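You operate a simulated robot arm through the tools that you are given. There is no shell and no other tool. Be economical: measure what you need, move in short steps, check, and stop when the job is done.

Carry out the task below with a simulated robot arm. There is one attempt and no reset: what you move stays moved.

JOB
Heat the plug in the heater box again at 150 degrees till its sleeve is tight, then open the vent.
Fine: close the vent, set the dial, switch ON, wait for TIGHT, switch OFF, open the vent; the tray stays in.

It is judged by the outcome, as a careful person would: the job done as asked, and still so three seconds after it is handed in. It fails if anything else is knocked over, pushed out of place, dropped, spilled or broken.

ROBOT AND FRAMES
A 7-joint arm with a two-finger parallel gripper, fixed in place. Base frame: the origin is at the foot of the arm, x ahead of it, y to its left, z up. Readings come in mm, degrees, newtons and seconds.
With the tool pointing down near the work surface it reaches from about 300 to 700 mm from the base axis. Its first joint turns from -66.0 to 66.0 degrees. Payload 1.57 kg.
The tool frame sits at the grasp point between the pads (the TCP): z along the fingers, y along the line on which they close. The tips reach 30 mm beyond it. The gripper opens to 110 mm. The fingers are 24 mm wide and 12 mm thick; the gripper's body (48 by 112 mm) begins 78 mm behind the TCP.
Orientation is told as [roll, pitch, yaw] about the base's x, y, z axes, in that order, counted from this pose: with the fingers straight down and closing along the base's y, the tool's x points along the base's -x, its y along +y and its z along -z.

CONTROLS
- The arm moves only by the tool send_rows. Its argument "commands" is a list that holds one entry, the list of rows, each a list of 7 numbers: the shift along the base's x, y, z in units of 50 mm (1.0 is 50 mm), then the turn, a rotation vector about the base's x, y, z in units of 6 degrees (1.0 is 6 degrees), then the gripper command, from -1 (shut) to 1 (fully open), values between in proportion. In form: [[[dx, dy, dz, ax, ay, az, fingers], ...]]. A call has 1 to 8 rows; each row shifts and turns the commanded pose from where the row before left it. A call with a number of a shift or a turn outside -1 to 1 is refused whole. Rows are played at 5 a second. More than 50 mm and 8.6 degrees between two rows, or a gripper value outside its range, and nothing of the call is played. Where a pose cannot be reached the arm comes as near as it can. A force on the tool above 40 N (or 10 N above the force at the start of the call, whichever is more), or a blocked arm, ends the call early, and 0.2 s more pass. Each finger travels about 108 mm/s and halts on what it meets, pressing with about 30 N; the grip force reading is that of the motor and also rises with nothing between the fingers. The clock runs only during rows and for 0.2 s after the last one: add rows that do not move to give the fingers time. It gives the time, the measured TCP pose, the force on the tool (base axes), the opening and the grip force at its end, in the units of the frame above (readings bear some noise), with the torque about the TCP (base axes, N m) and any sound that the robot's microphone picked up.
- Cameras (640 x 400 px; columns grow to the right, rows downward): "scene" is fixed at [163.8, -386.7, 1416.1]; the picture's right is [0.81, -0.59, 0.00], its down [-0.26, -0.36, -0.90] and it looks along [0.53, 0.73, -0.44] (base axes); focal length 214 px, centre (320, 200). "wrist" rides on the gripper at [70, 16, -141] in the tool frame; the picture's right is [-0.23, 0.97, 0.00], its down [-0.86, -0.20, -0.48] and it looks along [-0.47, -0.11, 0.88] (tool axes); focal length 222 px, centre (320, 200). There is no depth. A picture from a camera that has moved, and an enlarged one, comes with that camera's place and axes in the base frame and with its lens.
- capture(camera): a new picture of that camera. The clock stands still meanwhile.
- enlarge(camera, box): a new picture of the part [left, top, right, bottom] of that camera's present view, enlarged. The clock stands still meanwhile.
- job_done(): hands the job in; it is judged then, once.

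Go step by step. Nothing tells you positions but the pictures and the camera data: compare them with the known pose of the tool, close in by small moves and look again before you grip or let go. The budget is 120 turns and 64 pictures, counting those below and the enlarged ones. Unless the task says otherwise, let go and move clear before handing in, and close with one line.

The tools are called after ">>>" as a command line: name --argument value ..., lists and objects as JSON in quotes. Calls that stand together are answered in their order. send_rows: Moves the arm, as the interface text tells. Its arguments: {"type":"object","properties":{"commands":{"type":"array","items":{"type":"array","items":{"type":"array","items":{"type":"number"}}}}},"required":["commands"]} The other tools are called the same way: capture (camera) takes a picture; enlarge (camera, box) takes an enlarged picture of a part of a camera's view; job_done () hands the job in.

At the start:

```text
clock: 0.0
eef_pos: [354.2, -33.3, 1338.6]
ee_rot: [0.1, 0.1, -0.1]
wrist_force: [-0.1, 0.0, -0.8]
ft_torque: [0.03, 0.0, 0.01]
gripper_width: 109.8
grasp_force: 0.1
```

scene: 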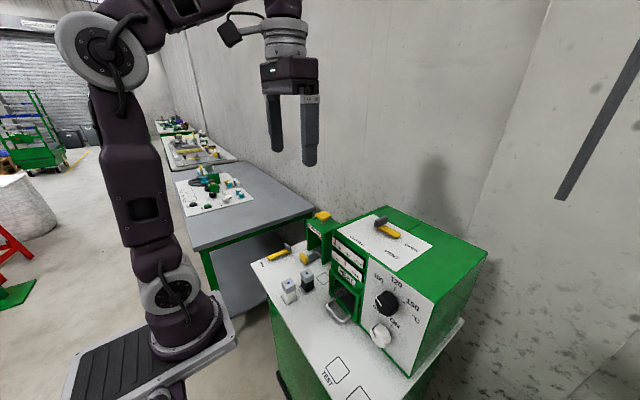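
wrist: 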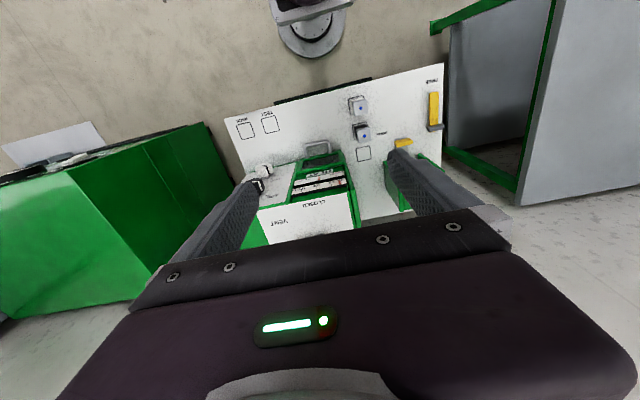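

I see a green heater box with a dial, a knob/switch on its front face, a vent lever on top, and a tray in front. I'll enlarge the view to read them.

>>> enlarge --camera "scene" --box '[320, 200, 480, 300]'

>>> enlarge --camera "scene" --box '[320, 260, 480, 360]'

>>> enlarge --camera "scene" --box '[240, 200, 400, 300]'

```text
4.00 times, centred on (400, 250) of scene
camera zoom: at [163.8, -386.7, 1416.1], right [0.81, -0.59, 0.0], down [-0.26, -0.36, -0.9], along [0.53, 0.73, -0.44], focal length 858 px, centre (0, 0)
```

zoom: 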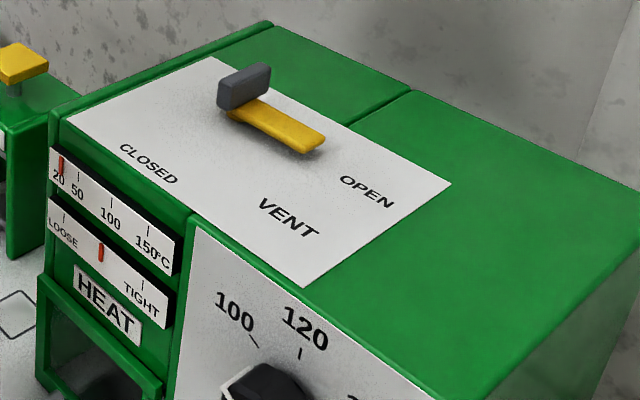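

```text
4.00 times, centred on (400, 310) of scene
camera zoom: at [163.8, -386.7, 1416.1], right [0.81, -0.59, 0.0], down [-0.26, -0.36, -0.9], along [0.53, 0.73, -0.44], focal length 858 px, centre (0, -240)
```

zoom: 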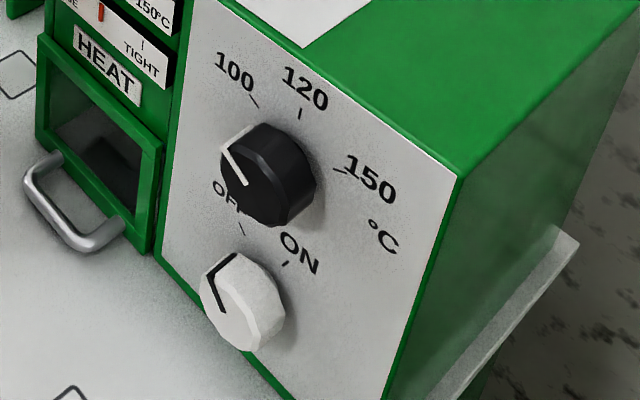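

```text
4.00 times, centred on (320, 250) of scene
camera zoom: at [163.8, -386.7, 1416.1], right [0.81, -0.59, 0.0], down [-0.26, -0.36, -0.9], along [0.53, 0.73, -0.44], focal length 858 px, centre (320, 0)
```

zoom: 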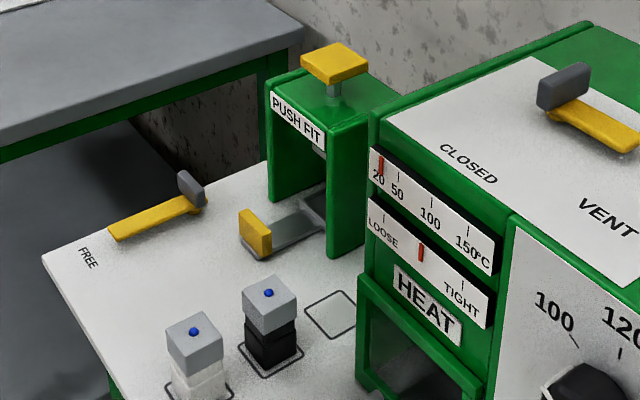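

The front face is near x≈492 and the box top near z≈1080. The vent lever is near (600,-70..-130) and appears to point at OPEN. I'll move for a closer look from the wrist camera.

>>> send_rows --commands '[[[0.8, -0.3, -0.3, 0, 0, 0, 0], [0.8, -0.3, -0.3, 0, 0, 0, 0], [0.8, -0.3, -0.3, 0, 0, 0, 0], [0, 0, 0, 0, 0, 0, 0]]]'

>>> capture --camera "wrist"

>>> capture --camera "scene"

```text
clock: 1.0
eef_pos: [474.8, -77.1, 1294.0]
ee_rot: [0.0, -0.1, -0.1]
wrist_force: [0.2, 0.1, 0.4]
ft_torque: [-0.03, 0.0, 0.02]
gripper_width: 55.1
grasp_force: 0.0
```

```text
58 pictures are left
camera wrist: at [405.3, -61.6, 1436.5], right [0.23, 0.97, 0.0], down [0.85, -0.2, 0.48], along [0.47, -0.11, -0.88], focal length 222 px, centre (320, 200)
```

wrist: 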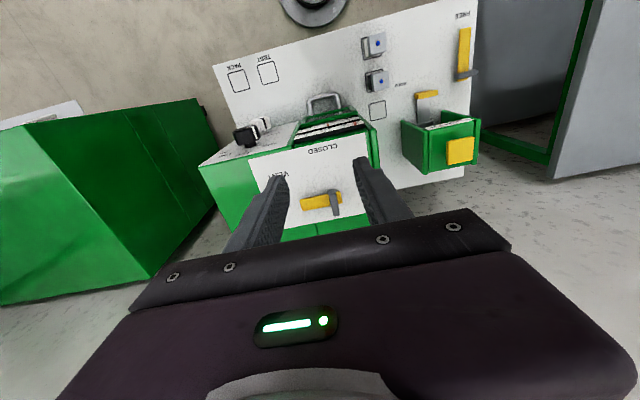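

```text
57 pictures are left
```

scene: 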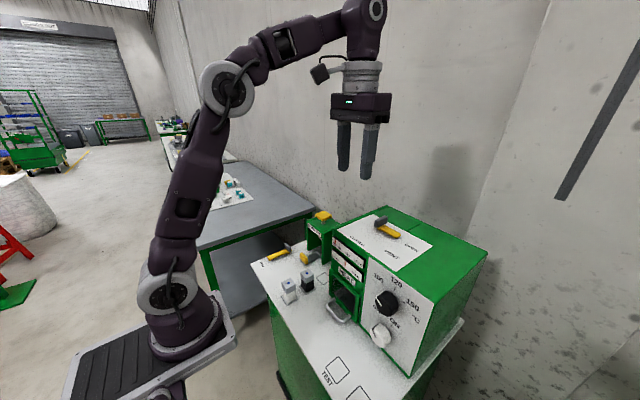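

>>> enlarge --camera "wrist" --box '[250, 130, 378, 210]'

```text
5.00 times, centred on (314, 170) of wrist
camera zoom: at [405.3, -61.6, 1436.5], right [0.23, 0.97, 0.0], down [0.85, -0.2, 0.48], along [0.47, -0.11, -0.88], focal length 1111 px, centre (350, 350)
```

zoom: 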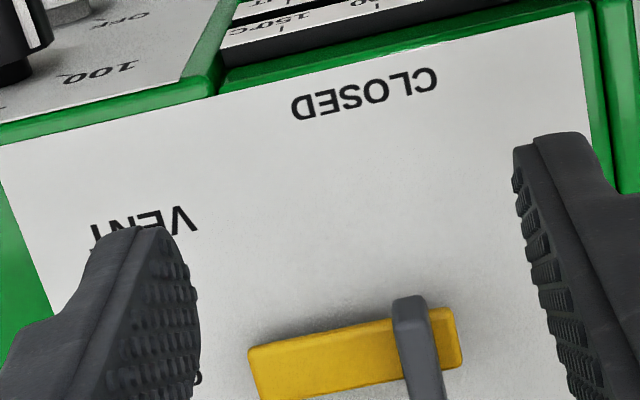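

The yellow bar looks like a pointer aimed at OPEN and pivoting by the grey plate, with CLOSED toward -x. I'll look closer to get its heights and extents.

>>> enlarge --camera "scene" --box '[360, 205, 424, 245]'

>>> send_rows --commands '[[[-0.9, -0.4, 0, 0, 0, 0, 1], [-0.9, -0.4, 0, 0, 0, 0, 1], [0, 0, 0, 0, 0, 0, 1]]]'

>>> enlarge --camera "wrist" --box '[240, 170, 400, 270]'

```text
10.00 times, centred on (392, 225) of scene
camera zoom: at [163.8, -386.7, 1416.1], right [0.81, -0.59, 0.0], down [-0.26, -0.36, -0.9], along [0.53, 0.73, -0.44], focal length 2145 px, centre (-400, -50)
```

zoom: 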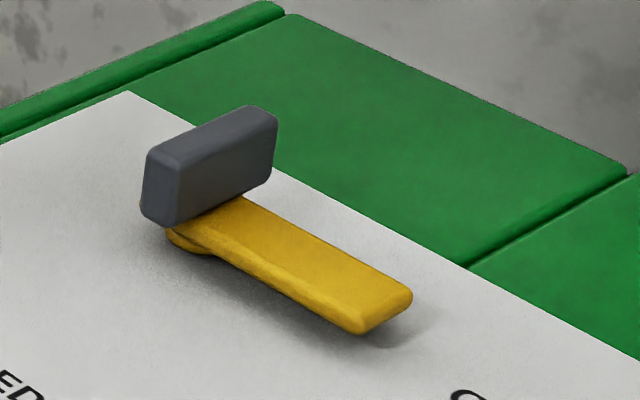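

```text
clock: 1.8
eef_pos: [384.2, -117.6, 1294.0]
ee_rot: [0.0, -0.1, 0.1]
wrist_force: [0.3, -0.2, -0.4]
ft_torque: [0.0, 0.0, 0.01]
gripper_width: 110.1
grasp_force: 0.0
```

```text
4.00 times, centred on (320, 220) of wrist
camera zoom: at [315.4, -102.1, 1436.7], right [0.23, 0.97, 0.0], down [0.85, -0.2, 0.48], along [0.47, -0.11, -0.88], focal length 888 px, centre (320, 120)
```

zoom: 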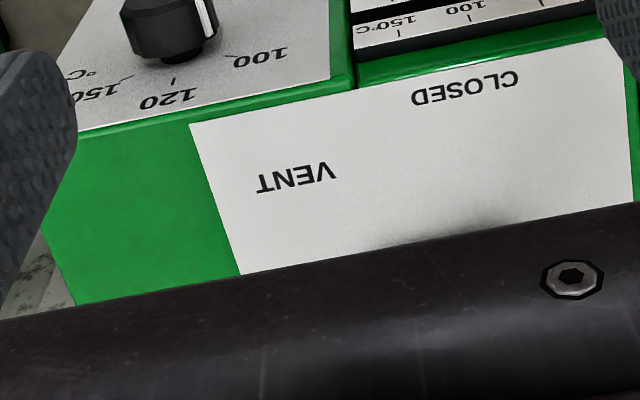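

The round hub sits under the grey plate at about (596,-78), the bar tip is at about y=-138, and the bar spans x 583–609. I'll push the bar with closed fingers from its +x side, starting by moving above that spot.

>>> send_rows --commands '[[[0.86, -0.02, -0.3, 0, 0, 0, -1], [0.86, -0.02, -0.3, 0, 0, 0, -1], [0.86, -0.02, -0.3, 0, 0, 0, -1], [0.86, -0.02, -0.3, 0, 0, 0, -1], [0.86, -0.02, -0.3, 0, 0, 0, -1], [0.86, -0.05, -0.3, 0, 0, 0, -1], [0, 0, 0, 0, 0, 0, -1]]]'

>>> enlarge --camera "scene" --box '[328, 165, 488, 265]'

```text
clock: 3.4
eef_pos: [591.0, -100.7, 1195.9]
ee_rot: [0.1, 0.0, -0.2]
wrist_force: [1.6, 0.4, 0.2]
ft_torque: [0.03, -0.02, -0.01]
gripper_width: 0.0
grasp_force: 21.6
out of reach, approached as far as the arm can: row 5, 6
```

```text
4.00 times, centred on (408, 215) of scene
camera zoom: at [163.8, -386.7, 1416.1], right [0.81, -0.59, 0.0], down [-0.26, -0.36, -0.9], along [0.53, 0.73, -0.44], focal length 858 px, centre (-32, 140)
```

zoom: 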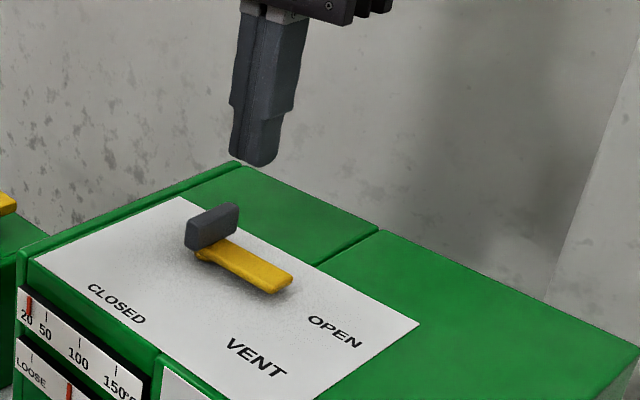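

With the tool vertical, x≈590 is the reach limit at this height. Lower down should reach further, so I'll move to the side of the bar's tip, lower, and probe the reach.

>>> send_rows --commands '[[[-0.4, -0.7, 0, 0, 0, 0, -1], [0, -0.7, -0.4, 0, 0, 0, -1], [0, 0, -0.8, 0, 0, 0, -1], [0, 0, 0, 0, 0, 0, -1]]]'

>>> send_rows --commands '[[[0.5, 0, 0, 0, 0, 0, -1], [0.5, 0, 0, 0, 0, 0, -1], [0, 0, 0, 0, 0, 0, -1]]]'

```text
clock: 4.4
eef_pos: [572.2, -171.0, 1136.3]
ee_rot: [0.0, 0.0, -0.1]
wrist_force: [0.1, -0.1, 0.6]
ft_torque: [-0.02, -0.03, -0.01]
gripper_width: 0.0
grasp_force: 21.6
```

```text
clock: 5.2
eef_pos: [608.9, -172.1, 1137.2]
ee_rot: [0.1, 0.1, -0.1]
wrist_force: [0.2, 0.1, -0.9]
ft_torque: [-0.03, -0.01, -0.01]
gripper_width: 0.0
grasp_force: 21.5
out of reach, approached as far as the arm can: row 2
```

Reach is borderline, so I'll tilt the tool about 12° forward to gain margin. Then I'll go further out and lower slightly.

>>> send_rows --commands '[[[0, 0, 0, 0, -1, 0, -1], [0.3, 0, 0, 0, -1, 0, -1], [0.35, 0, -0.16, 0, 0, 0, -1], [0, 0, -0.1, 0, 0, 0, -1], [0, 0, 0, 0, 0, 0, -1]]]'

>>> enlarge --camera "scene" --box '[348, 190, 476, 270]'

```text
clock: 6.4
eef_pos: [643.1, -170.7, 1122.9]
ee_rot: [0.1, -11.9, -0.1]
wrist_force: [0.2, -0.1, 0.5]
ft_torque: [0.0, 0.0, 0.03]
gripper_width: 0.0
grasp_force: 21.2
```

```text
5.00 times, centred on (412, 230) of scene
camera zoom: at [163.8, -386.7, 1416.1], right [0.81, -0.59, 0.0], down [-0.26, -0.36, -0.9], along [0.53, 0.73, -0.44], focal length 1072 px, centre (-140, 50)
```

zoom: 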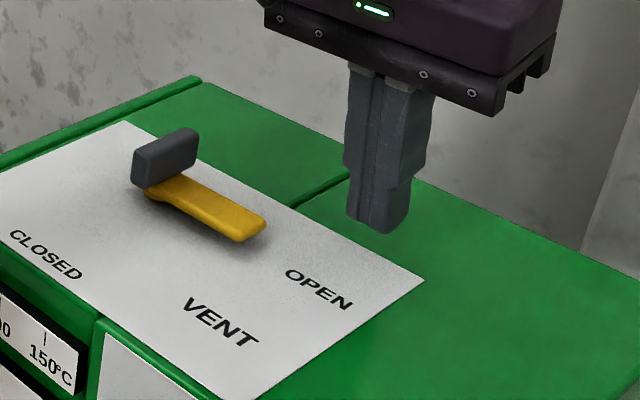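

The fingertip is beside the bar on its far side. I'll lower 6 mm more, then move in behind the bar (+y).

>>> send_rows --commands '[[[0, 0, -0.06, 0, 0, 0, -1], [0, 0, -0.06, 0, 0, 0, -1], [0, 0.45, 0, 0, 0, 0, -1], [0, 0.45, 0, 0, 0, 0, -1], [0, 0, 0, 0, 0, 0, -1]]]'

>>> enlarge --camera "scene" --box '[348, 190, 476, 270]'

```text
clock: 7.6
eef_pos: [643.0, -125.5, 1116.0]
ee_rot: [0.0, -12.0, -0.1]
wrist_force: [-0.1, 0.8, -0.4]
ft_torque: [0.01, -0.03, 0.0]
gripper_width: 0.3
grasp_force: 21.5
```

```text
5.00 times, centred on (412, 230) of scene
camera zoom: at [163.8, -386.7, 1416.1], right [0.81, -0.59, 0.0], down [-0.26, -0.36, -0.9], along [0.53, 0.73, -0.44], focal length 1072 px, centre (-140, 50)
```

zoom: 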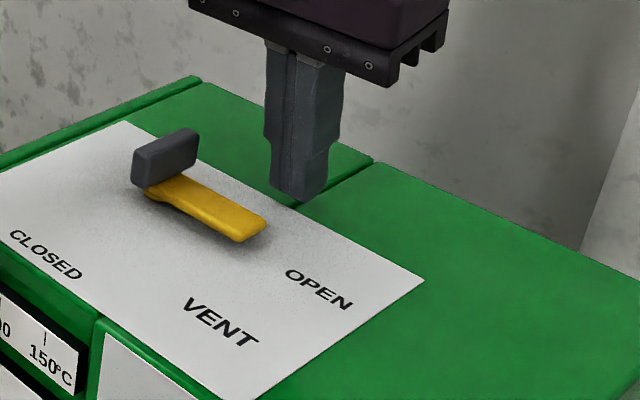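

The tip is behind the bar, so I'll pull it toward -x for the first part of the arc and check.

>>> send_rows --commands '[[[-0.3, 0, 0, 0, 0, 0, -1], [-0.26, 0, 0, 0, 0, 0, -1], [-0.24, -0.08, 0, 0, 0, 0, -1], [-0.24, -0.08, 0, 0, 0, 0, -1], [0, 0, 0, 0, 0, 0, -1]]]'

>>> enlarge --camera "scene" --box '[348, 190, 476, 270]'

```text
clock: 8.8
eef_pos: [590.2, -134.7, 1116.4]
ee_rot: [0.0, -12.0, -0.1]
wrist_force: [0.2, 0.7, 1.1]
ft_torque: [-0.03, 0.01, 0.01]
gripper_width: 0.0
grasp_force: 21.3
```

```text
5.00 times, centred on (412, 230) of scene
camera zoom: at [163.8, -386.7, 1416.1], right [0.81, -0.59, 0.0], down [-0.26, -0.36, -0.9], along [0.53, 0.73, -0.44], focal length 1072 px, centre (-140, 50)
```

zoom: 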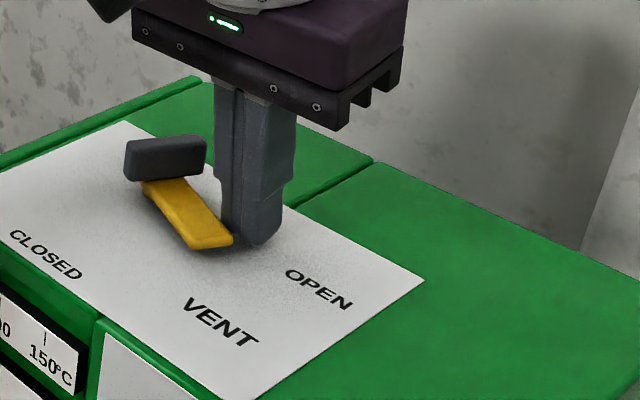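

The lever turns as expected, so I'll continue along the arc.

>>> send_rows --commands '[[[-0.28, 0.06, 0, 0, 0, 0, -1], [-0.28, 0.1, 0, 0, 0, 0, -1], [-0.2, 0.22, 0, 0, 0, 0, -1], [-0.2, 0.24, 0, 0, 0, 0, -1], [0, 0, 0, 0, 0, 0, -1]]]'

>>> enlarge --camera "scene" --box '[328, 190, 456, 270]'

```text
clock: 10.0
eef_pos: [541.2, -103.9, 1117.8]
ee_rot: [0.0, -12.0, -0.1]
wrist_force: [0.6, -0.9, -0.2]
ft_torque: [0.01, 0.04, 0.02]
gripper_width: 0.0
grasp_force: 21.0
```

```text
5.00 times, centred on (392, 230) of scene
camera zoom: at [163.8, -386.7, 1416.1], right [0.81, -0.59, 0.0], down [-0.26, -0.36, -0.9], along [0.53, 0.73, -0.44], focal length 1072 px, centre (-40, 50)
```

zoom: 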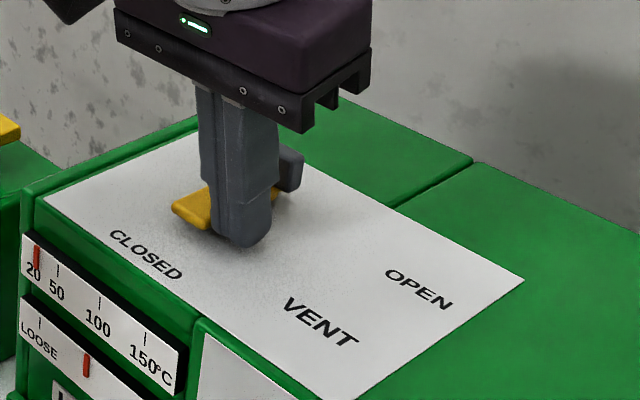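

It's nearly aligned with CLOSED. I'll nudge further +y in small steps and feel for a stop.

>>> send_rows --commands '[[[0, 0.06, 0, 0, 0, 0, -1], [0, 0.06, 0, 0, 0, 0, -1], [0, 0, 0, 0, 0, 0, -1]]]'

>>> send_rows --commands '[[[0, -0.5, 0, 0, 0, 0, -1], [0, -0.8, 0.4, 0, 0, 0, -1], [0, -0.8, 0.4, 0, 0, 0, -1], [0, 0, 0, 0, 0, 0, -1]]]'

>>> enlarge --camera "scene" --box '[328, 200, 456, 280]'

```text
clock: 10.8
eef_pos: [541.0, -101.3, 1116.4]
ee_rot: [-0.1, -11.9, -0.2]
wrist_force: [-2.0, -34.1, -1.9]
ft_torque: [-0.75, 0.07, -0.51]
gripper_width: 0.0
grasp_force: 21.1
```

```text
clock: 11.8
eef_pos: [541.9, -203.2, 1156.5]
ee_rot: [0.0, -11.9, -0.1]
wrist_force: [0.0, -1.2, 0.8]
ft_torque: [-0.02, 0.02, 0.04]
gripper_width: 0.0
grasp_force: 20.8
```

```text
5.00 times, centred on (392, 240) of scene
camera zoom: at [163.7, -386.7, 1416.1], right [0.81, -0.59, 0.0], down [-0.26, -0.36, -0.9], along [0.53, 0.73, -0.44], focal length 1072 px, centre (-40, 0)
```

zoom: 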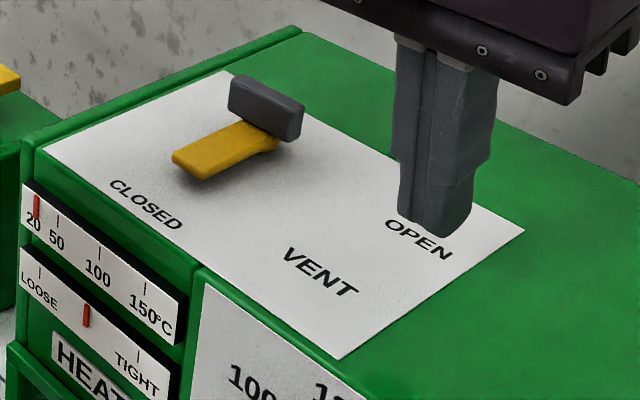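

The lever hit its stop at CLOSED. Next I'll back off in front of the box while tilting the tool to about 60° so the wrist camera faces the dial.

>>> send_rows --commands '[[[-0.6, 0, 0.1, 0, 0, 0, 0], [-0.6, 0, 0.1, 0, -1, 0, 0], [-0.6, 0, 0, 0, -1, 0, 0], [-0.6, 0, 0, 0, -1, 0, 0], [-0.6, 0, 0, 0, -1, 0, 0], [-0.5, 0, -0.5, 0, -1, 0, 0], [0, 0, -1, 0, -1, 0, 0], [0, 0, -1, 0, -1, 0, 0]]]'

>>> send_rows --commands '[[[0, 0, -0.7, 0, -1, 0, 0], [0, 0, 0, 0, 0, 0, 0]]]'

>>> capture --camera "wrist"

>>> capture --camera "scene"

```text
clock: 13.6
eef_pos: [367.4, -203.3, 1041.6]
ee_rot: [0.3, -53.9, -0.4]
wrist_force: [0.5, 0.4, -0.6]
ft_torque: [0.04, 0.0, 0.01]
gripper_width: 55.1
grasp_force: 0.0
```

```text
clock: 14.2
eef_pos: [368.5, -202.6, 1008.4]
ee_rot: [2.5, -59.5, -2.7]
wrist_force: [-0.5, -0.6, -0.5]
ft_torque: [0.01, 0.02, 0.04]
gripper_width: 54.9
grasp_force: 0.1
```

```text
47 pictures are left
camera wrist: at [211.4, -185.4, 1022.4], right [0.12, 0.97, 0.22], down [0.02, -0.22, 0.97], along [0.99, -0.12, -0.05], focal length 222 px, centre (320, 200)
```

wrist: 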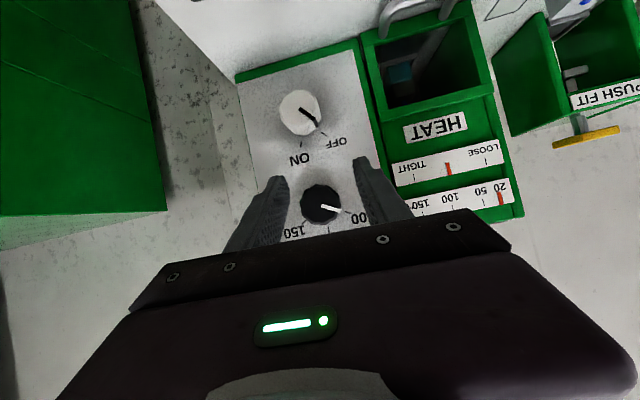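

```text
46 pictures are left
```

scene: 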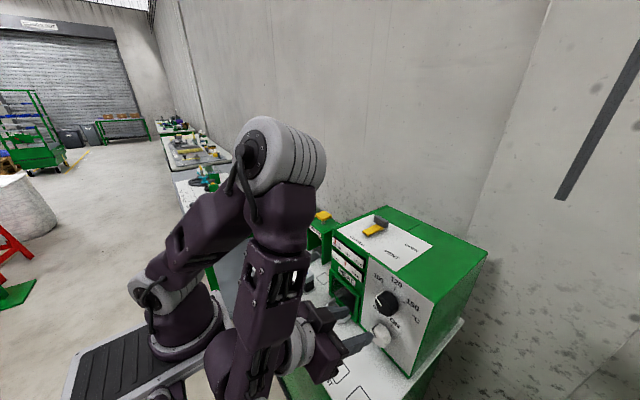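

>>> enlarge --camera "wrist" --box '[248, 80, 408, 240]'

```text
2.50 times, centred on (328, 160) of wrist
camera zoom: at [211.4, -185.4, 1022.4], right [0.12, 0.97, 0.22], down [0.02, -0.22, 0.97], along [0.99, -0.12, -0.05], focal length 555 px, centre (300, 300)
```

zoom: 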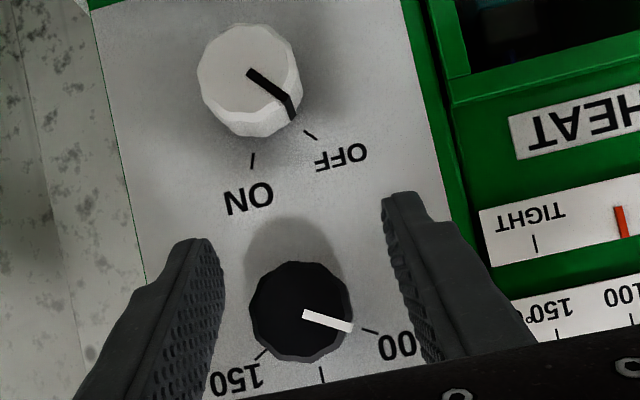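

The dial pointer is at 100, with its centre at about (y -214, z 1011) and a diameter of about 47. 150 is about 103° clockwise. I'll pre-rotate the tool by -48° about x at standoff and check that it's reachable.

>>> send_rows --commands '[[[0, 0, 0.1, -1, 0, 0, 0.45], [0, 0, 0.1, -1, 0, 0, 0.45], [0, 0, 0, -1, 0, 0, 0.45], [0, -0.04, 0, -1, 0, 0, 0.45], [0, 0, 0, -1, 0, 0, 0.45], [0, 0, 0, -1, 0, 0, 0.45], [0, 0, 0, -1, 0, 0, 0.45], [0, 0, 0, -1, 0, 0, 0.45]]]'

>>> capture --camera "wrist"

>>> capture --camera "scene"

```text
clock: 15.7
eef_pos: [417.9, -239.1, 1047.4]
ee_rot: [-55.6, -43.7, 45.1]
wrist_force: [-31.8, 9.1, 8.0]
ft_torque: [0.56, 0.68, 1.27]
gripper_width: 81.5
grasp_force: 1.0
out of reach, approached as far as the arm can: row 2, 3, 4, 5, 6, 7
stopped in row 7: the force on the tool passed its limit (the readings are from after the stop); the commanded pose is now the measured one
```

```text
44 pictures are left
camera wrist: at [261.3, -218.0, 1047.0], right [0.12, 0.9, -0.42], down [0.02, 0.42, 0.91], along [0.99, -0.12, 0.03], focal length 222 px, centre (320, 200)
```

wrist: 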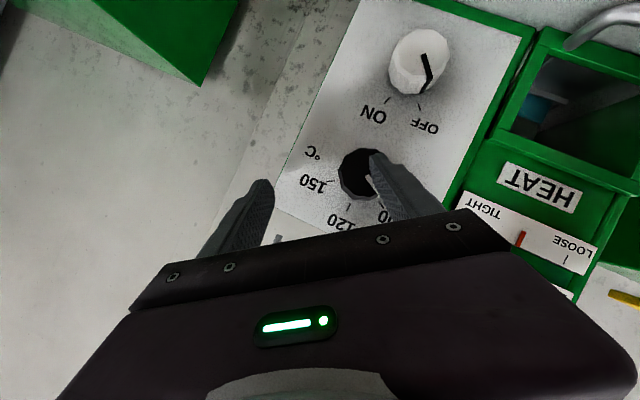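

```text
43 pictures are left
```

scene: 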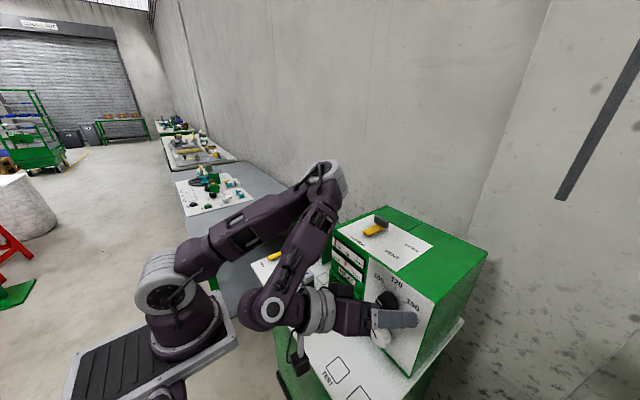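

The arm couldn't reach that pose near its base, drifted forward, and a finger touched the dial. I'll back away and unwind, then use a smaller tilt of about 30° instead.

>>> send_rows --commands '[[[-0.4, 0, 0.2, 0.2, 0.2, 0, 0.45], [-0.4, 0, 0.4, 0.5, 0.5, 0, 0.45]]]'

```text
clock: 16.3
eef_pos: [384.5, -238.4, 1078.8]
ee_rot: [-47.6, -43.4, 39.8]
wrist_force: [0.4, 0.0, -0.5]
ft_torque: [-0.01, -0.01, 0.0]
gripper_width: 79.4
grasp_force: 0.1
out of reach, approached as far as the arm can: row 1
```

>>> send_rows --commands '[[[0, 0, 0.3, 0.9, 0, 0, 0.45], [0, 0, 0.3, 0.9, 0, 0, 0.45], [0, 0, 0, 0.9, 0.3, 0, 0.45], [0, 0, 0, 0.9, 0.6, 0, 0.45], [0, 0, 0, 0.9, 0.9, 0, 0.45], [0, 0, 0, 0.9, 0.9, 0, 0.45], [0, 0, 0, 0, 0.9, 0, 0.45], [0, 0, 0, 0, 0, 0, 0.45]]]'

>>> enlarge --camera "scene" --box '[340, 250, 468, 360]'

```text
clock: 18.1
eef_pos: [384.8, -238.7, 1110.2]
ee_rot: [1.9, -34.7, 3.6]
wrist_force: [-0.3, 0.3, -0.3]
ft_torque: [-0.06, 0.04, 0.02]
gripper_width: 79.7
grasp_force: 0.1
```

```text
3.64 times, centred on (404, 305) of scene
camera zoom: at [163.8, -386.7, 1416.1], right [0.81, -0.59, 0.0], down [-0.26, -0.36, -0.9], along [0.53, 0.73, -0.44], focal length 780 px, centre (14, -182)
```

zoom: 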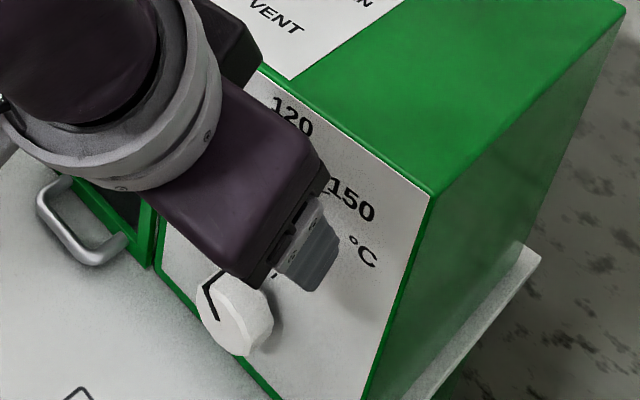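

>>> send_rows --commands '[[[0, 0.2, 0, -0.3, 0, -0.6, 0.45], [0, 0.2, 0, -1, 0, 0, 0.45], [0, 0.2, 0, -1, 0, 0, 0.45], [0, 0, 0, -1, 0, 0, 0.45], [0, 0, 0, -1, 0, 0, 0.45], [0, 0, 0, -1, 0, 0, 0.45], [0, 0, 0, 0, 0, 0, 0.45]]]'

>>> capture --camera "wrist"

```text
clock: 19.7
eef_pos: [384.7, -209.2, 1108.5]
ee_rot: [-35.2, -28.9, 20.0]
wrist_force: [0.1, -0.4, -0.2]
ft_torque: [0.01, 0.02, 0.01]
gripper_width: 79.7
grasp_force: 0.1
```

```text
41 pictures are left
camera wrist: at [247.6, -157.9, 1168.9], right [0.17, 0.91, -0.38], down [0.43, 0.28, 0.86], along [0.88, -0.31, -0.35], focal length 222 px, centre (320, 200)
```

wrist: 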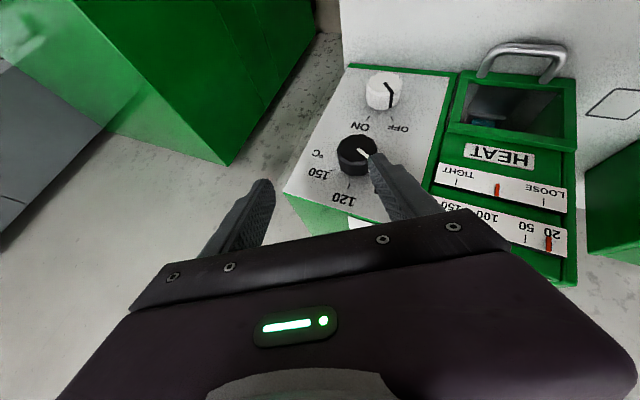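

The -30° roll is reachable at this tilt. I'll refine the dial centre before going in.

>>> enlarge --camera "wrist" --box '[300, 60, 460, 220]'

```text
2.50 times, centred on (380, 140) of wrist
camera zoom: at [247.6, -157.9, 1168.9], right [0.17, 0.91, -0.38], down [0.43, 0.28, 0.86], along [0.88, -0.31, -0.35], focal length 555 px, centre (170, 350)
```

zoom: 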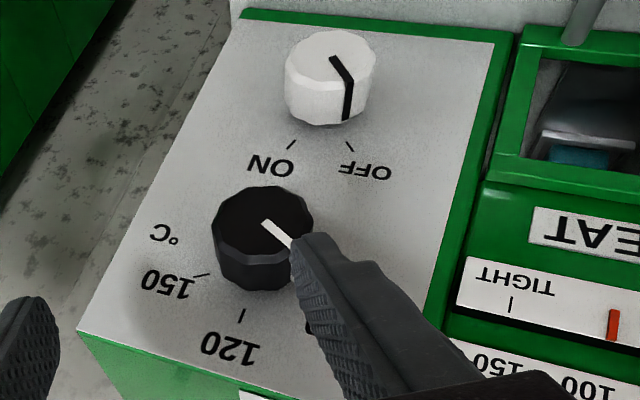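

>>> send_rows --commands '[[[0.1, 0.03, -0.85, 0, 0, 0, 0.45], [0.2, 0.03, -0.85, 0, 0, 0, 0.45], [0, 0, 0, 0, 0, 0, 0.45]]]'

>>> capture --camera "wrist"

```text
clock: 20.5
eef_pos: [398.3, -200.2, 1042.5]
ee_rot: [-35.2, -29.0, 20.0]
wrist_force: [0.1, -0.4, -0.1]
ft_torque: [-0.01, 0.01, 0.0]
gripper_width: 79.9
grasp_force: 0.1
out of reach, approached as far as the arm can: row 1
```

```text
39 pictures are left
camera wrist: at [260.7, -150.3, 1102.9], right [0.17, 0.91, -0.38], down [0.43, 0.28, 0.86], along [0.88, -0.31, -0.35], focal length 222 px, centre (320, 200)
```

wrist: 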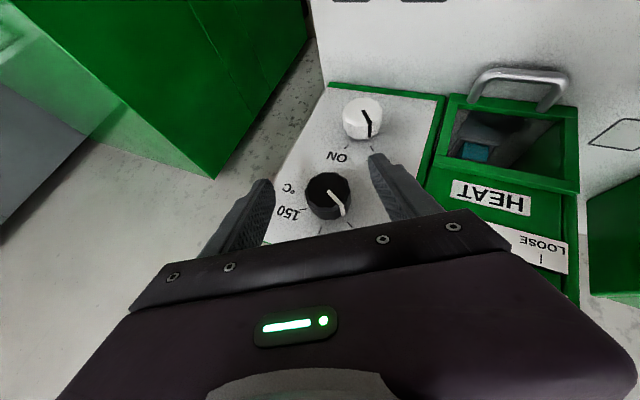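

The dial lies between the fingers. I'll advance in steps.

>>> send_rows --commands '[[[0.3, -0.05, -0.19, 0, 0, 0, 0.45], [0.3, -0.05, -0.19, 0, 0, 0, 0.45], [0.3, -0.03, 0, 0, 0, 0, 0.45], [0.3, 0, 0, 0, 0, 0, 0.45], [0, 0, 0, 0, 0, 0, 0.45]]]'

>>> capture --camera "wrist"

>>> enlarge --camera "scene" --box '[320, 240, 480, 340]'

```text
clock: 21.7
eef_pos: [456.2, -208.0, 1024.7]
ee_rot: [-35.2, -28.8, 19.8]
wrist_force: [-17.0, 5.3, 7.5]
ft_torque: [-0.37, -0.34, -0.69]
gripper_width: 79.0
grasp_force: 0.0
```

```text
38 pictures are left
camera wrist: at [320.0, -157.0, 1084.5], right [0.17, 0.91, -0.38], down [0.44, 0.28, 0.86], along [0.88, -0.31, -0.35], focal length 222 px, centre (320, 200)
```

wrist: 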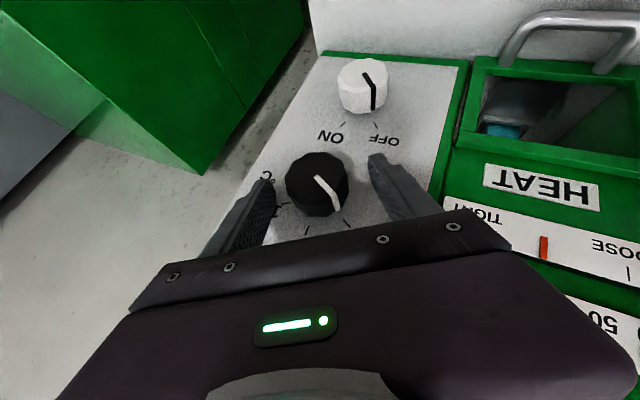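

```text
4.00 times, centred on (400, 290) of scene
camera zoom: at [163.1, -386.5, 1416.3], right [0.81, -0.59, 0.0], down [-0.26, -0.36, -0.9], along [0.53, 0.73, -0.44], focal length 858 px, centre (0, -160)
```

zoom: 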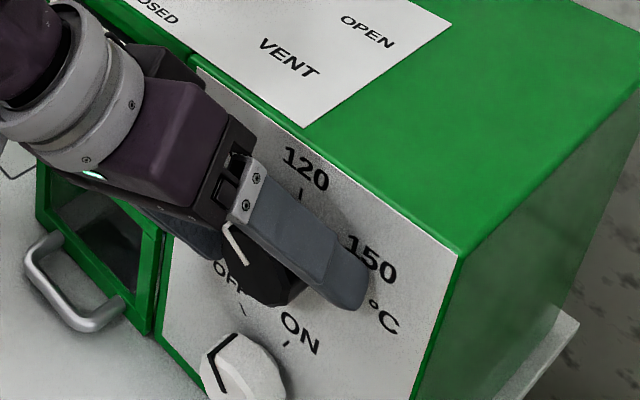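

The fingertips touch the face, so I'll back off 4 mm and close on the dial.

>>> send_rows --commands '[[[-0.13, 0, 0, 0, 0, 0, 0.45], [0, 0, 0, 0, 0, 0, -0.2], [0, 0, 0, 0, 0, 0, -0.6], [0, 0, 0, 0, 0, 0, -1]]]'

>>> capture --camera "wrist"

```text
clock: 22.7
eef_pos: [452.8, -208.7, 1025.2]
ee_rot: [-35.4, -29.1, 19.8]
wrist_force: [10.0, -14.8, 10.7]
ft_torque: [-0.23, -0.6, -0.99]
gripper_width: 44.6
grasp_force: 45.2
```

```text
36 pictures are left
camera wrist: at [315.2, -158.1, 1084.8], right [0.17, 0.91, -0.38], down [0.43, 0.28, 0.86], along [0.89, -0.31, -0.34], focal length 222 px, centre (320, 200)
```

wrist: 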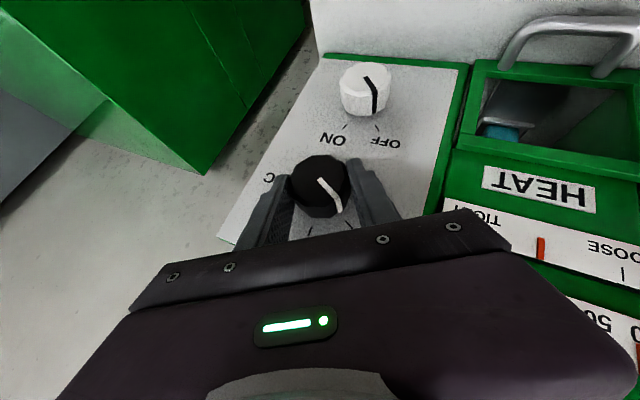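

The dial is gripped at 44.6 mm. I'll rotate clockwise (+x) in small steps about its axis and check.

>>> send_rows --commands '[[[0, -0.056, 0.028, 1, 0, 0, -1], [0, -0.031, 0.01, 1, 0, 0, -1], [0, -0.032, 0.007, 1, 0, 0, -1], [0, -0.033, 0.003, 1, 0, 0, -1]]]'

>>> capture --camera "wrist"

```text
clock: 23.7
eef_pos: [453.2, -213.8, 1026.6]
ee_rot: [-7.4, -34.5, 5.3]
wrist_force: [2.9, 9.6, 13.4]
ft_torque: [0.08, -1.11, -1.32]
gripper_width: 44.9
grasp_force: 44.8
```

```text
35 pictures are left
camera wrist: at [314.9, -192.3, 1102.3], right [0.17, 0.99, 0.03], down [0.43, -0.1, 0.9], along [0.89, -0.14, -0.44], focal length 222 px, centre (320, 200)
```

wrist: 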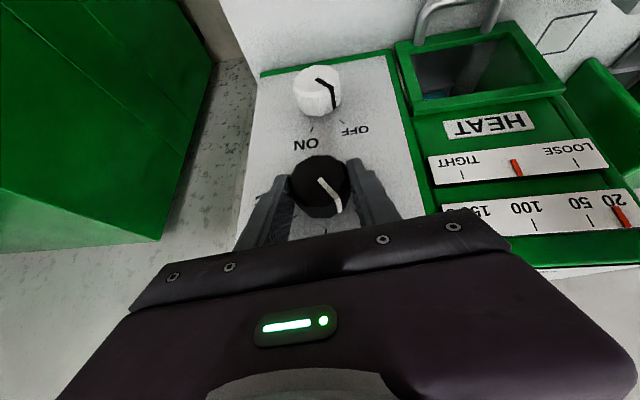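

The dial turns with the gripper. I'll continue.

>>> send_rows --commands '[[[0, -0.02, 0.015, 1, 0, 0, -1], [0, -0.033, 0.0, 1, 0, 0, -1], [0, -0.032, -0.005, 1, 0, 0, -1], [0, -0.031, -0.008, 1, 0, 0, -1]]]'

>>> send_rows --commands '[[[0, -0.03, -0.01, 1, 0, 0, -1], [0, -0.028, -0.014, 1, 0, 0, -1]]]'

>>> capture --camera "wrist"

```text
clock: 24.7
eef_pos: [452.7, -218.0, 1026.0]
ee_rot: [21.6, -33.0, -11.0]
wrist_force: [15.1, 25.4, -7.2]
ft_torque: [0.27, -0.47, -1.14]
gripper_width: 44.8
grasp_force: 45.3
```

```text
clock: 25.3
eef_pos: [451.3, -220.9, 1026.3]
ee_rot: [35.2, -30.1, -18.0]
wrist_force: [17.5, 34.0, 0.1]
ft_torque: [0.3, 1.29, -0.64]
gripper_width: 44.5
grasp_force: 45.0
```

```text
34 pictures are left
camera wrist: at [315.0, -248.4, 1100.2], right [0.17, 0.78, 0.6], down [0.44, -0.6, 0.67], along [0.88, 0.15, -0.44], focal length 222 px, centre (320, 200)
```

wrist: 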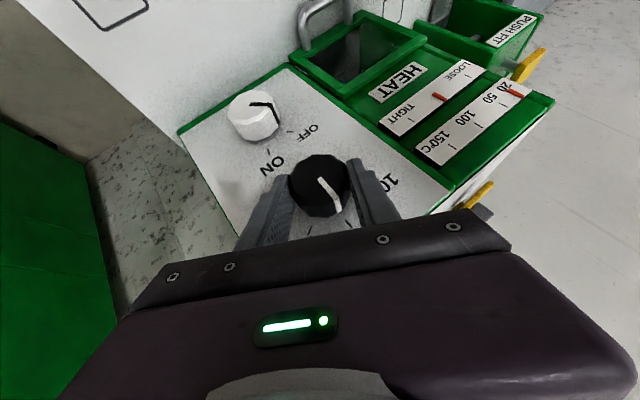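

It's rotated about 60°. I'll release, roll the open fingers back about 46° around the dial, and regrasp.

>>> send_rows --commands '[[[0, 0.06, 0, 0, 0, 0, -1], [0, 0, 0, 0, 0, 0, 0.4], [0, 0, 0, 0, 0, 0, 0.45], [0, 0, 0, 0, 0, 0, 0.45]]]'

>>> capture --camera "wrist"

```text
clock: 26.3
eef_pos: [452.3, -222.3, 1025.3]
ee_rot: [34.9, -30.2, -18.2]
wrist_force: [0.0, -0.3, -0.1]
ft_torque: [0.01, -0.01, -0.04]
gripper_width: 79.4
grasp_force: 0.1
```

```text
33 pictures are left
camera wrist: at [314.1, -247.5, 1099.9], right [0.17, 0.79, 0.6], down [0.43, -0.6, 0.67], along [0.88, 0.14, -0.44], focal length 222 px, centre (320, 200)
```

wrist: 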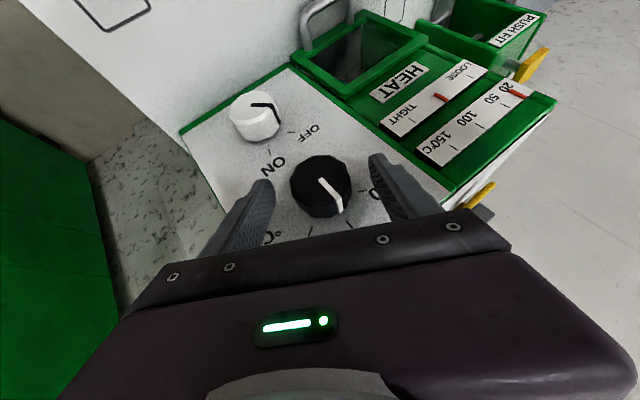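

>>> send_rows --commands '[[[0, 0.027, 0.004, -0.97, 0, 0, 0.45], [0, 0.027, 0.004, -0.97, 0, 0, 0.45], [0, 0.027, 0.004, -0.97, 0, 0, 0.45], [0, 0.027, 0.004, -0.97, 0, 0, 0.45], [0, 0.027, 0, -0.97, 0, 0, 0.45], [0, 0.027, 0, -0.97, 0, 0, 0.45], [0, 0.027, 0, -0.97, 0, 0, 0.45], [0, 0.027, 0, -0.97, 0, 0, 0.45]]]'

>>> enlarge --camera "wrist" --box '[220, 60, 420, 260]'

```text
clock: 28.1
eef_pos: [451.3, -210.3, 1026.6]
ee_rot: [-20.3, -32.7, 12.3]
wrist_force: [0.3, -0.2, 0.3]
ft_torque: [0.03, 0.02, -0.02]
gripper_width: 80.3
grasp_force: 0.0
```

```text
2.00 times, centred on (320, 160) of wrist
camera zoom: at [314.1, -174.6, 1096.7], right [0.17, 0.97, -0.16], down [0.43, 0.07, 0.9], along [0.88, -0.22, -0.41], focal length 444 px, centre (320, 280)
```

zoom: 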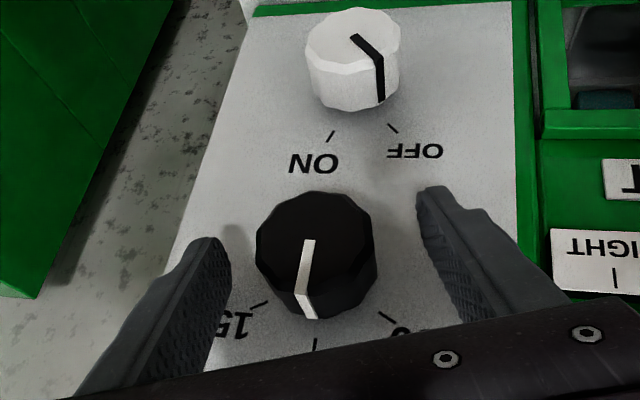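

The pointer is now at about 120 (top), and the ticks are about 60° apart, so about 62° remains. I'll roll back 12° more, then grip.

>>> send_rows --commands '[[[0, 0.02, 0, -1, 0, 0, 0.45], [0, 0.02, 0, -1, 0, 0, 0.45], [0, 0, 0, 0, 0, 0, 0.45], [0, 0, 0, 0, 0, 0, -0.2], [0, 0, 0, 0, 0, 0, -0.6], [0, 0, 0, 0, 0, 0, -1]]]'

```text
clock: 29.5
eef_pos: [452.7, -209.5, 1026.8]
ee_rot: [-33.7, -29.4, 19.1]
wrist_force: [1.9, -5.2, 3.2]
ft_torque: [-0.08, -0.26, -0.85]
gripper_width: 43.8
grasp_force: 44.5
```

>>> send_rows --commands '[[[0, -0.022, 0.008, 1, 0, 0, -1], [0, -0.019, 0.006, 1, 0, 0, -1], [0, -0.019, 0.004, 1, 0, 0, -1], [0, -0.019, 0.002, 1, 0, 0, -1], [0, -0.019, 0.0, 1, 0, 0, -1], [0, -0.019, -0.002, 1, 0, 0, -1], [0, -0.019, -0.004, 1, 0, 0, -1], [0, -0.019, -0.006, 1, 0, 0, -1]]]'

>>> send_rows --commands '[[[0, -0.018, -0.008, 1, 0, 0, -1], [0, -0.018, -0.01, 1, 0, 0, -1], [0, 0, 0, 0.4, 0, 0, -1], [0, 0, 0, 0, 0, 0, -1]]]'

>>> enlarge --camera "wrist" --box '[220, 60, 420, 260]'

>>> enlarge --camera "scene" --box '[320, 240, 480, 340]'

```text
clock: 31.3
eef_pos: [452.1, -218.4, 1027.6]
ee_rot: [21.7, -33.0, -11.8]
wrist_force: [-1.7, -1.9, 2.2]
ft_torque: [0.0, 0.44, -0.86]
gripper_width: 43.8
grasp_force: 44.9
stopped in row 8: the force on the tool passed its limit (the readings are from after the stop); the commanded pose is now the measured one
```

```text
clock: 32.3
eef_pos: [451.7, -221.0, 1025.2]
ee_rot: [37.8, -29.1, -20.2]
wrist_force: [-4.6, -13.5, -1.9]
ft_torque: [-1.38, 0.33, -1.25]
gripper_width: 43.7
grasp_force: 45.2
```

```text
2.00 times, centred on (320, 160) of wrist
camera zoom: at [313.7, -250.0, 1099.4], right [0.18, 0.75, 0.63], down [0.43, -0.64, 0.64], along [0.89, 0.16, -0.44], focal length 444 px, centre (320, 280)
```

zoom: 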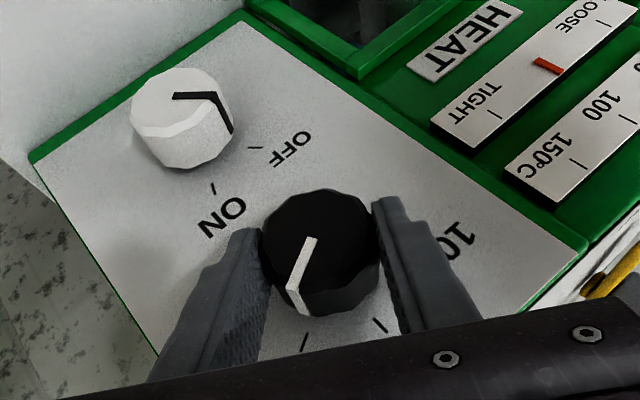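

```text
4.00 times, centred on (400, 290) of scene
camera zoom: at [163.7, -387.1, 1416.0], right [0.81, -0.59, 0.0], down [-0.26, -0.36, -0.9], along [0.53, 0.73, -0.44], focal length 858 px, centre (0, -160)
```

zoom: 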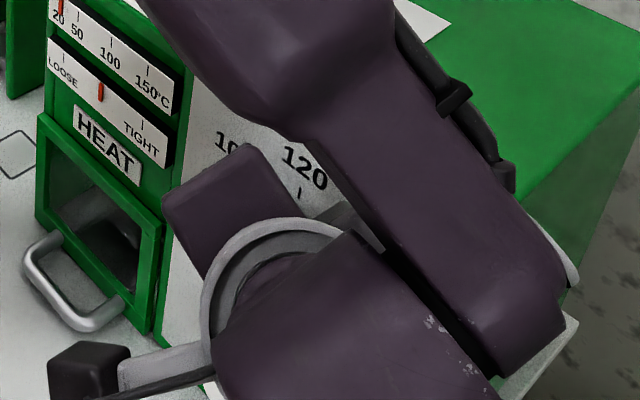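

The pointer appears to be at the 150 tick. I'll release, withdraw and check.

>>> send_rows --commands '[[[0, 0, 0, 0, 0, 0, 0.4], [0, 0, 0, 0, 0, 0, 0.45], [-0.5, 0, 0, 0, 0, 0, 0.45], [-0.4, 0, 0.2, -1, 0, 0, 0.45], [0, 0, 0.2, -1, 0, 0, 0.45], [0, 0, 0, -1, 0, 0, 0.45], [0, 0, 0, -1, 0, 0, 0.45], [0, 0, 0, -1, 0, 0, 0.45]]]'

>>> enlarge --camera "wrist" --box '[220, 60, 420, 260]'

```text
clock: 34.1
eef_pos: [407.0, -221.1, 1046.0]
ee_rot: [2.9, -34.9, -1.1]
wrist_force: [0.0, 0.6, 0.0]
ft_torque: [0.02, 0.03, -0.01]
gripper_width: 79.7
grasp_force: 0.1
```

```text
2.00 times, centred on (320, 160) of wrist
camera zoom: at [269.3, -209.0, 1124.0], right [0.18, 0.97, 0.17], down [0.43, -0.23, 0.87], along [0.88, -0.08, -0.46], focal length 444 px, centre (320, 280)
```

zoom: 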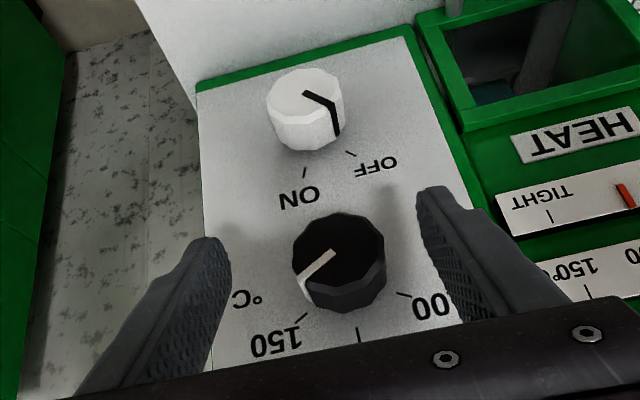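

The dial is aligned at 150. Next is the switch knob below, at about (y -216, z 899). I'll lower to a standoff with a -30° roll.

>>> send_rows --commands '[[[0.1, 0.04, -0.38, -1, 0, 0, 0.45], [0.1, 0.04, -0.38, -1, 0, 0, 0.45], [0.1, 0.04, -0.38, -1, 0, 0, 0.45], [0.08, 0.04, -0.38, -1, 0, 0, 0.45], [0, 0.04, -0.38, -1, 0, 0, 0.45], [0, 0, 0, 0, 0, 0, 0.45]]]'

>>> capture --camera "wrist"

>>> capture --camera "scene"

```text
clock: 35.5
eef_pos: [426.4, -210.3, 950.0]
ee_rot: [-32.4, -30.1, 18.3]
wrist_force: [-0.2, -0.3, 0.2]
ft_torque: [-0.01, 0.03, -0.03]
gripper_width: 79.6
grasp_force: 0.1
```

```text
28 pictures are left
camera wrist: at [288.2, -161.8, 1012.5], right [0.18, 0.92, -0.34], down [0.43, 0.24, 0.87], along [0.89, -0.3, -0.36], focal length 222 px, centre (320, 200)
```

wrist: 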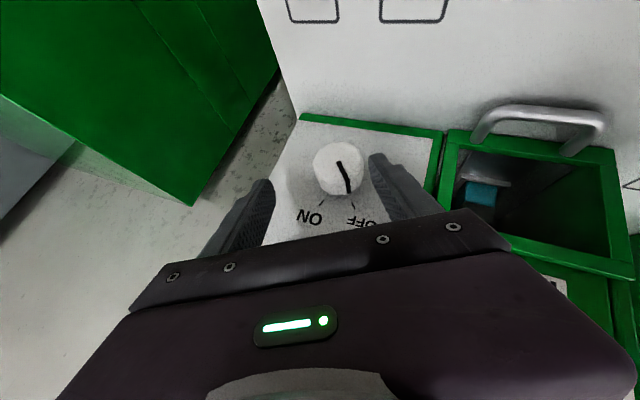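

```text
27 pictures are left
```

scene: 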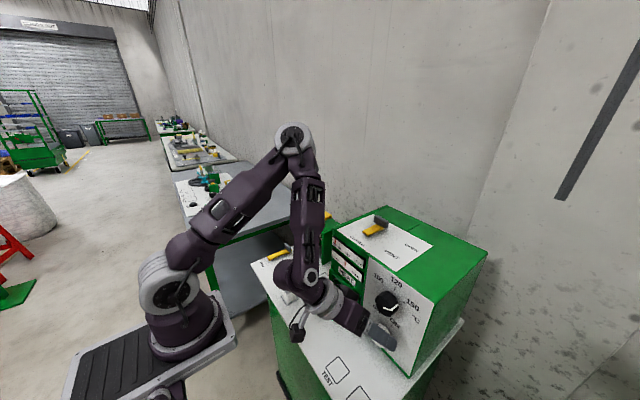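

>>> send_rows --commands '[[[0.1, 0, -0.33, 0, 0, 0, 0.3], [0.2, 0, -0.33, 0, 0, 0, 0.3], [0.2, 0, 0, 0, 0, 0, 0.3], [0, 0, 0, 0, 0, 0, 0.3]]]'

>>> capture --camera "wrist"

```text
clock: 36.5
eef_pos: [449.4, -209.8, 918.5]
ee_rot: [-32.4, -30.1, 18.3]
wrist_force: [-0.1, -0.1, -0.4]
ft_torque: [0.02, -0.04, 0.04]
gripper_width: 71.4
grasp_force: 0.0
```

```text
26 pictures are left
camera wrist: at [313.0, -161.7, 979.6], right [0.18, 0.92, -0.34], down [0.43, 0.23, 0.87], along [0.88, -0.3, -0.36], focal length 222 px, centre (320, 200)
```

wrist: 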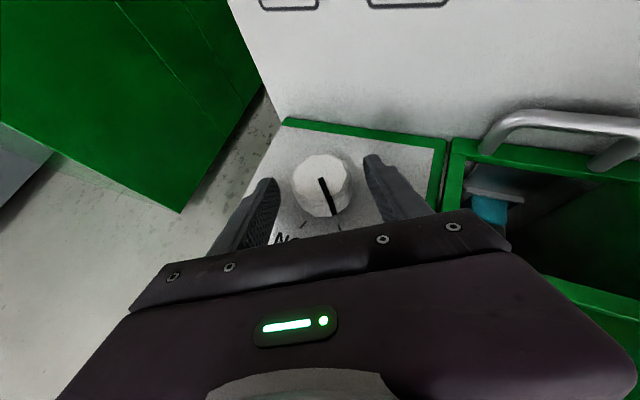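

>>> send_rows --commands '[[[0.05, -0.05, -0.1, 0, 0, 0, 0.3], [0, 0, 0, 0, 0, 0, 0], [0, 0, 0, 0, 0, 0, -0.6], [0, 0, 0, 0, 0, 0, -1], [0, 0, 0, 0, 0, 0, -1]]]'

>>> capture --camera "wrist"

```text
clock: 37.7
eef_pos: [452.4, -211.8, 912.2]
ee_rot: [-32.2, -30.1, 18.3]
wrist_force: [1.5, 12.3, -12.3]
ft_torque: [0.15, -0.66, -0.68]
gripper_width: 44.7
grasp_force: 45.0
```

```text
25 pictures are left
camera wrist: at [315.3, -163.2, 974.7], right [0.18, 0.93, -0.33], down [0.43, 0.23, 0.87], along [0.88, -0.3, -0.36], focal length 222 px, centre (320, 200)
```

wrist: 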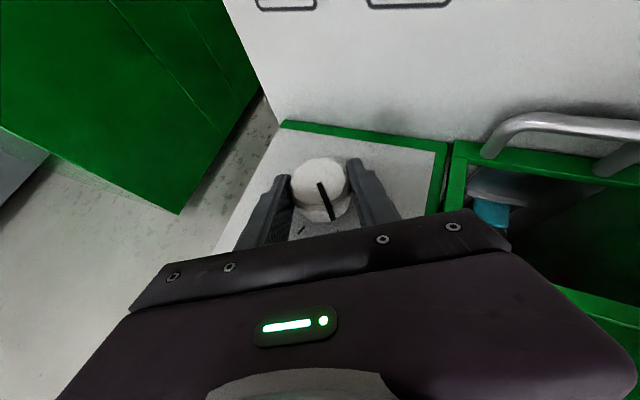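

Vent closed, dial at 150, and the switch knob gripped at OFF. I'll rotate it clockwise to ON.

>>> send_rows --commands '[[[0, 0.005, -0.01, 1, 0, 0, -1], [0, -0.019, 0.006, 1, 0, 0, -1], [0, -0.019, 0.004, 1, 0, 0, -1], [0, -0.019, 0.002, 1, 0, 0, -1], [0, -0.019, 0.0, 1, 0, 0, -1], [0, -0.019, -0.002, 1, 0, 0, -1], [0, -0.019, -0.004, 1, 0, 0, -1], [0, -0.019, -0.006, 1, 0, 0, -1]]]'

>>> enlarge --camera "wrist" --box '[220, 60, 420, 260]'

```text
clock: 39.5
eef_pos: [453.6, -218.4, 913.3]
ee_rot: [24.6, -32.6, -13.2]
wrist_force: [-15.2, 18.6, 4.6]
ft_torque: [0.19, -0.32, -0.57]
gripper_width: 44.9
grasp_force: 44.7
```

```text
2.00 times, centred on (320, 160) of wrist
camera zoom: at [315.3, -231.2, 990.7], right [0.18, 0.87, 0.46], down [0.43, -0.49, 0.76], along [0.88, 0.07, -0.46], focal length 444 px, centre (320, 280)
```

zoom: 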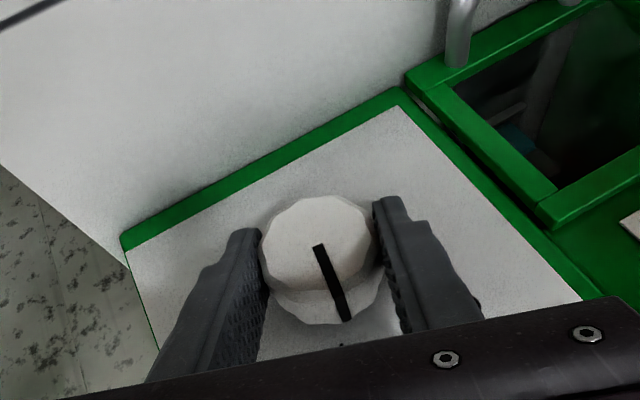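

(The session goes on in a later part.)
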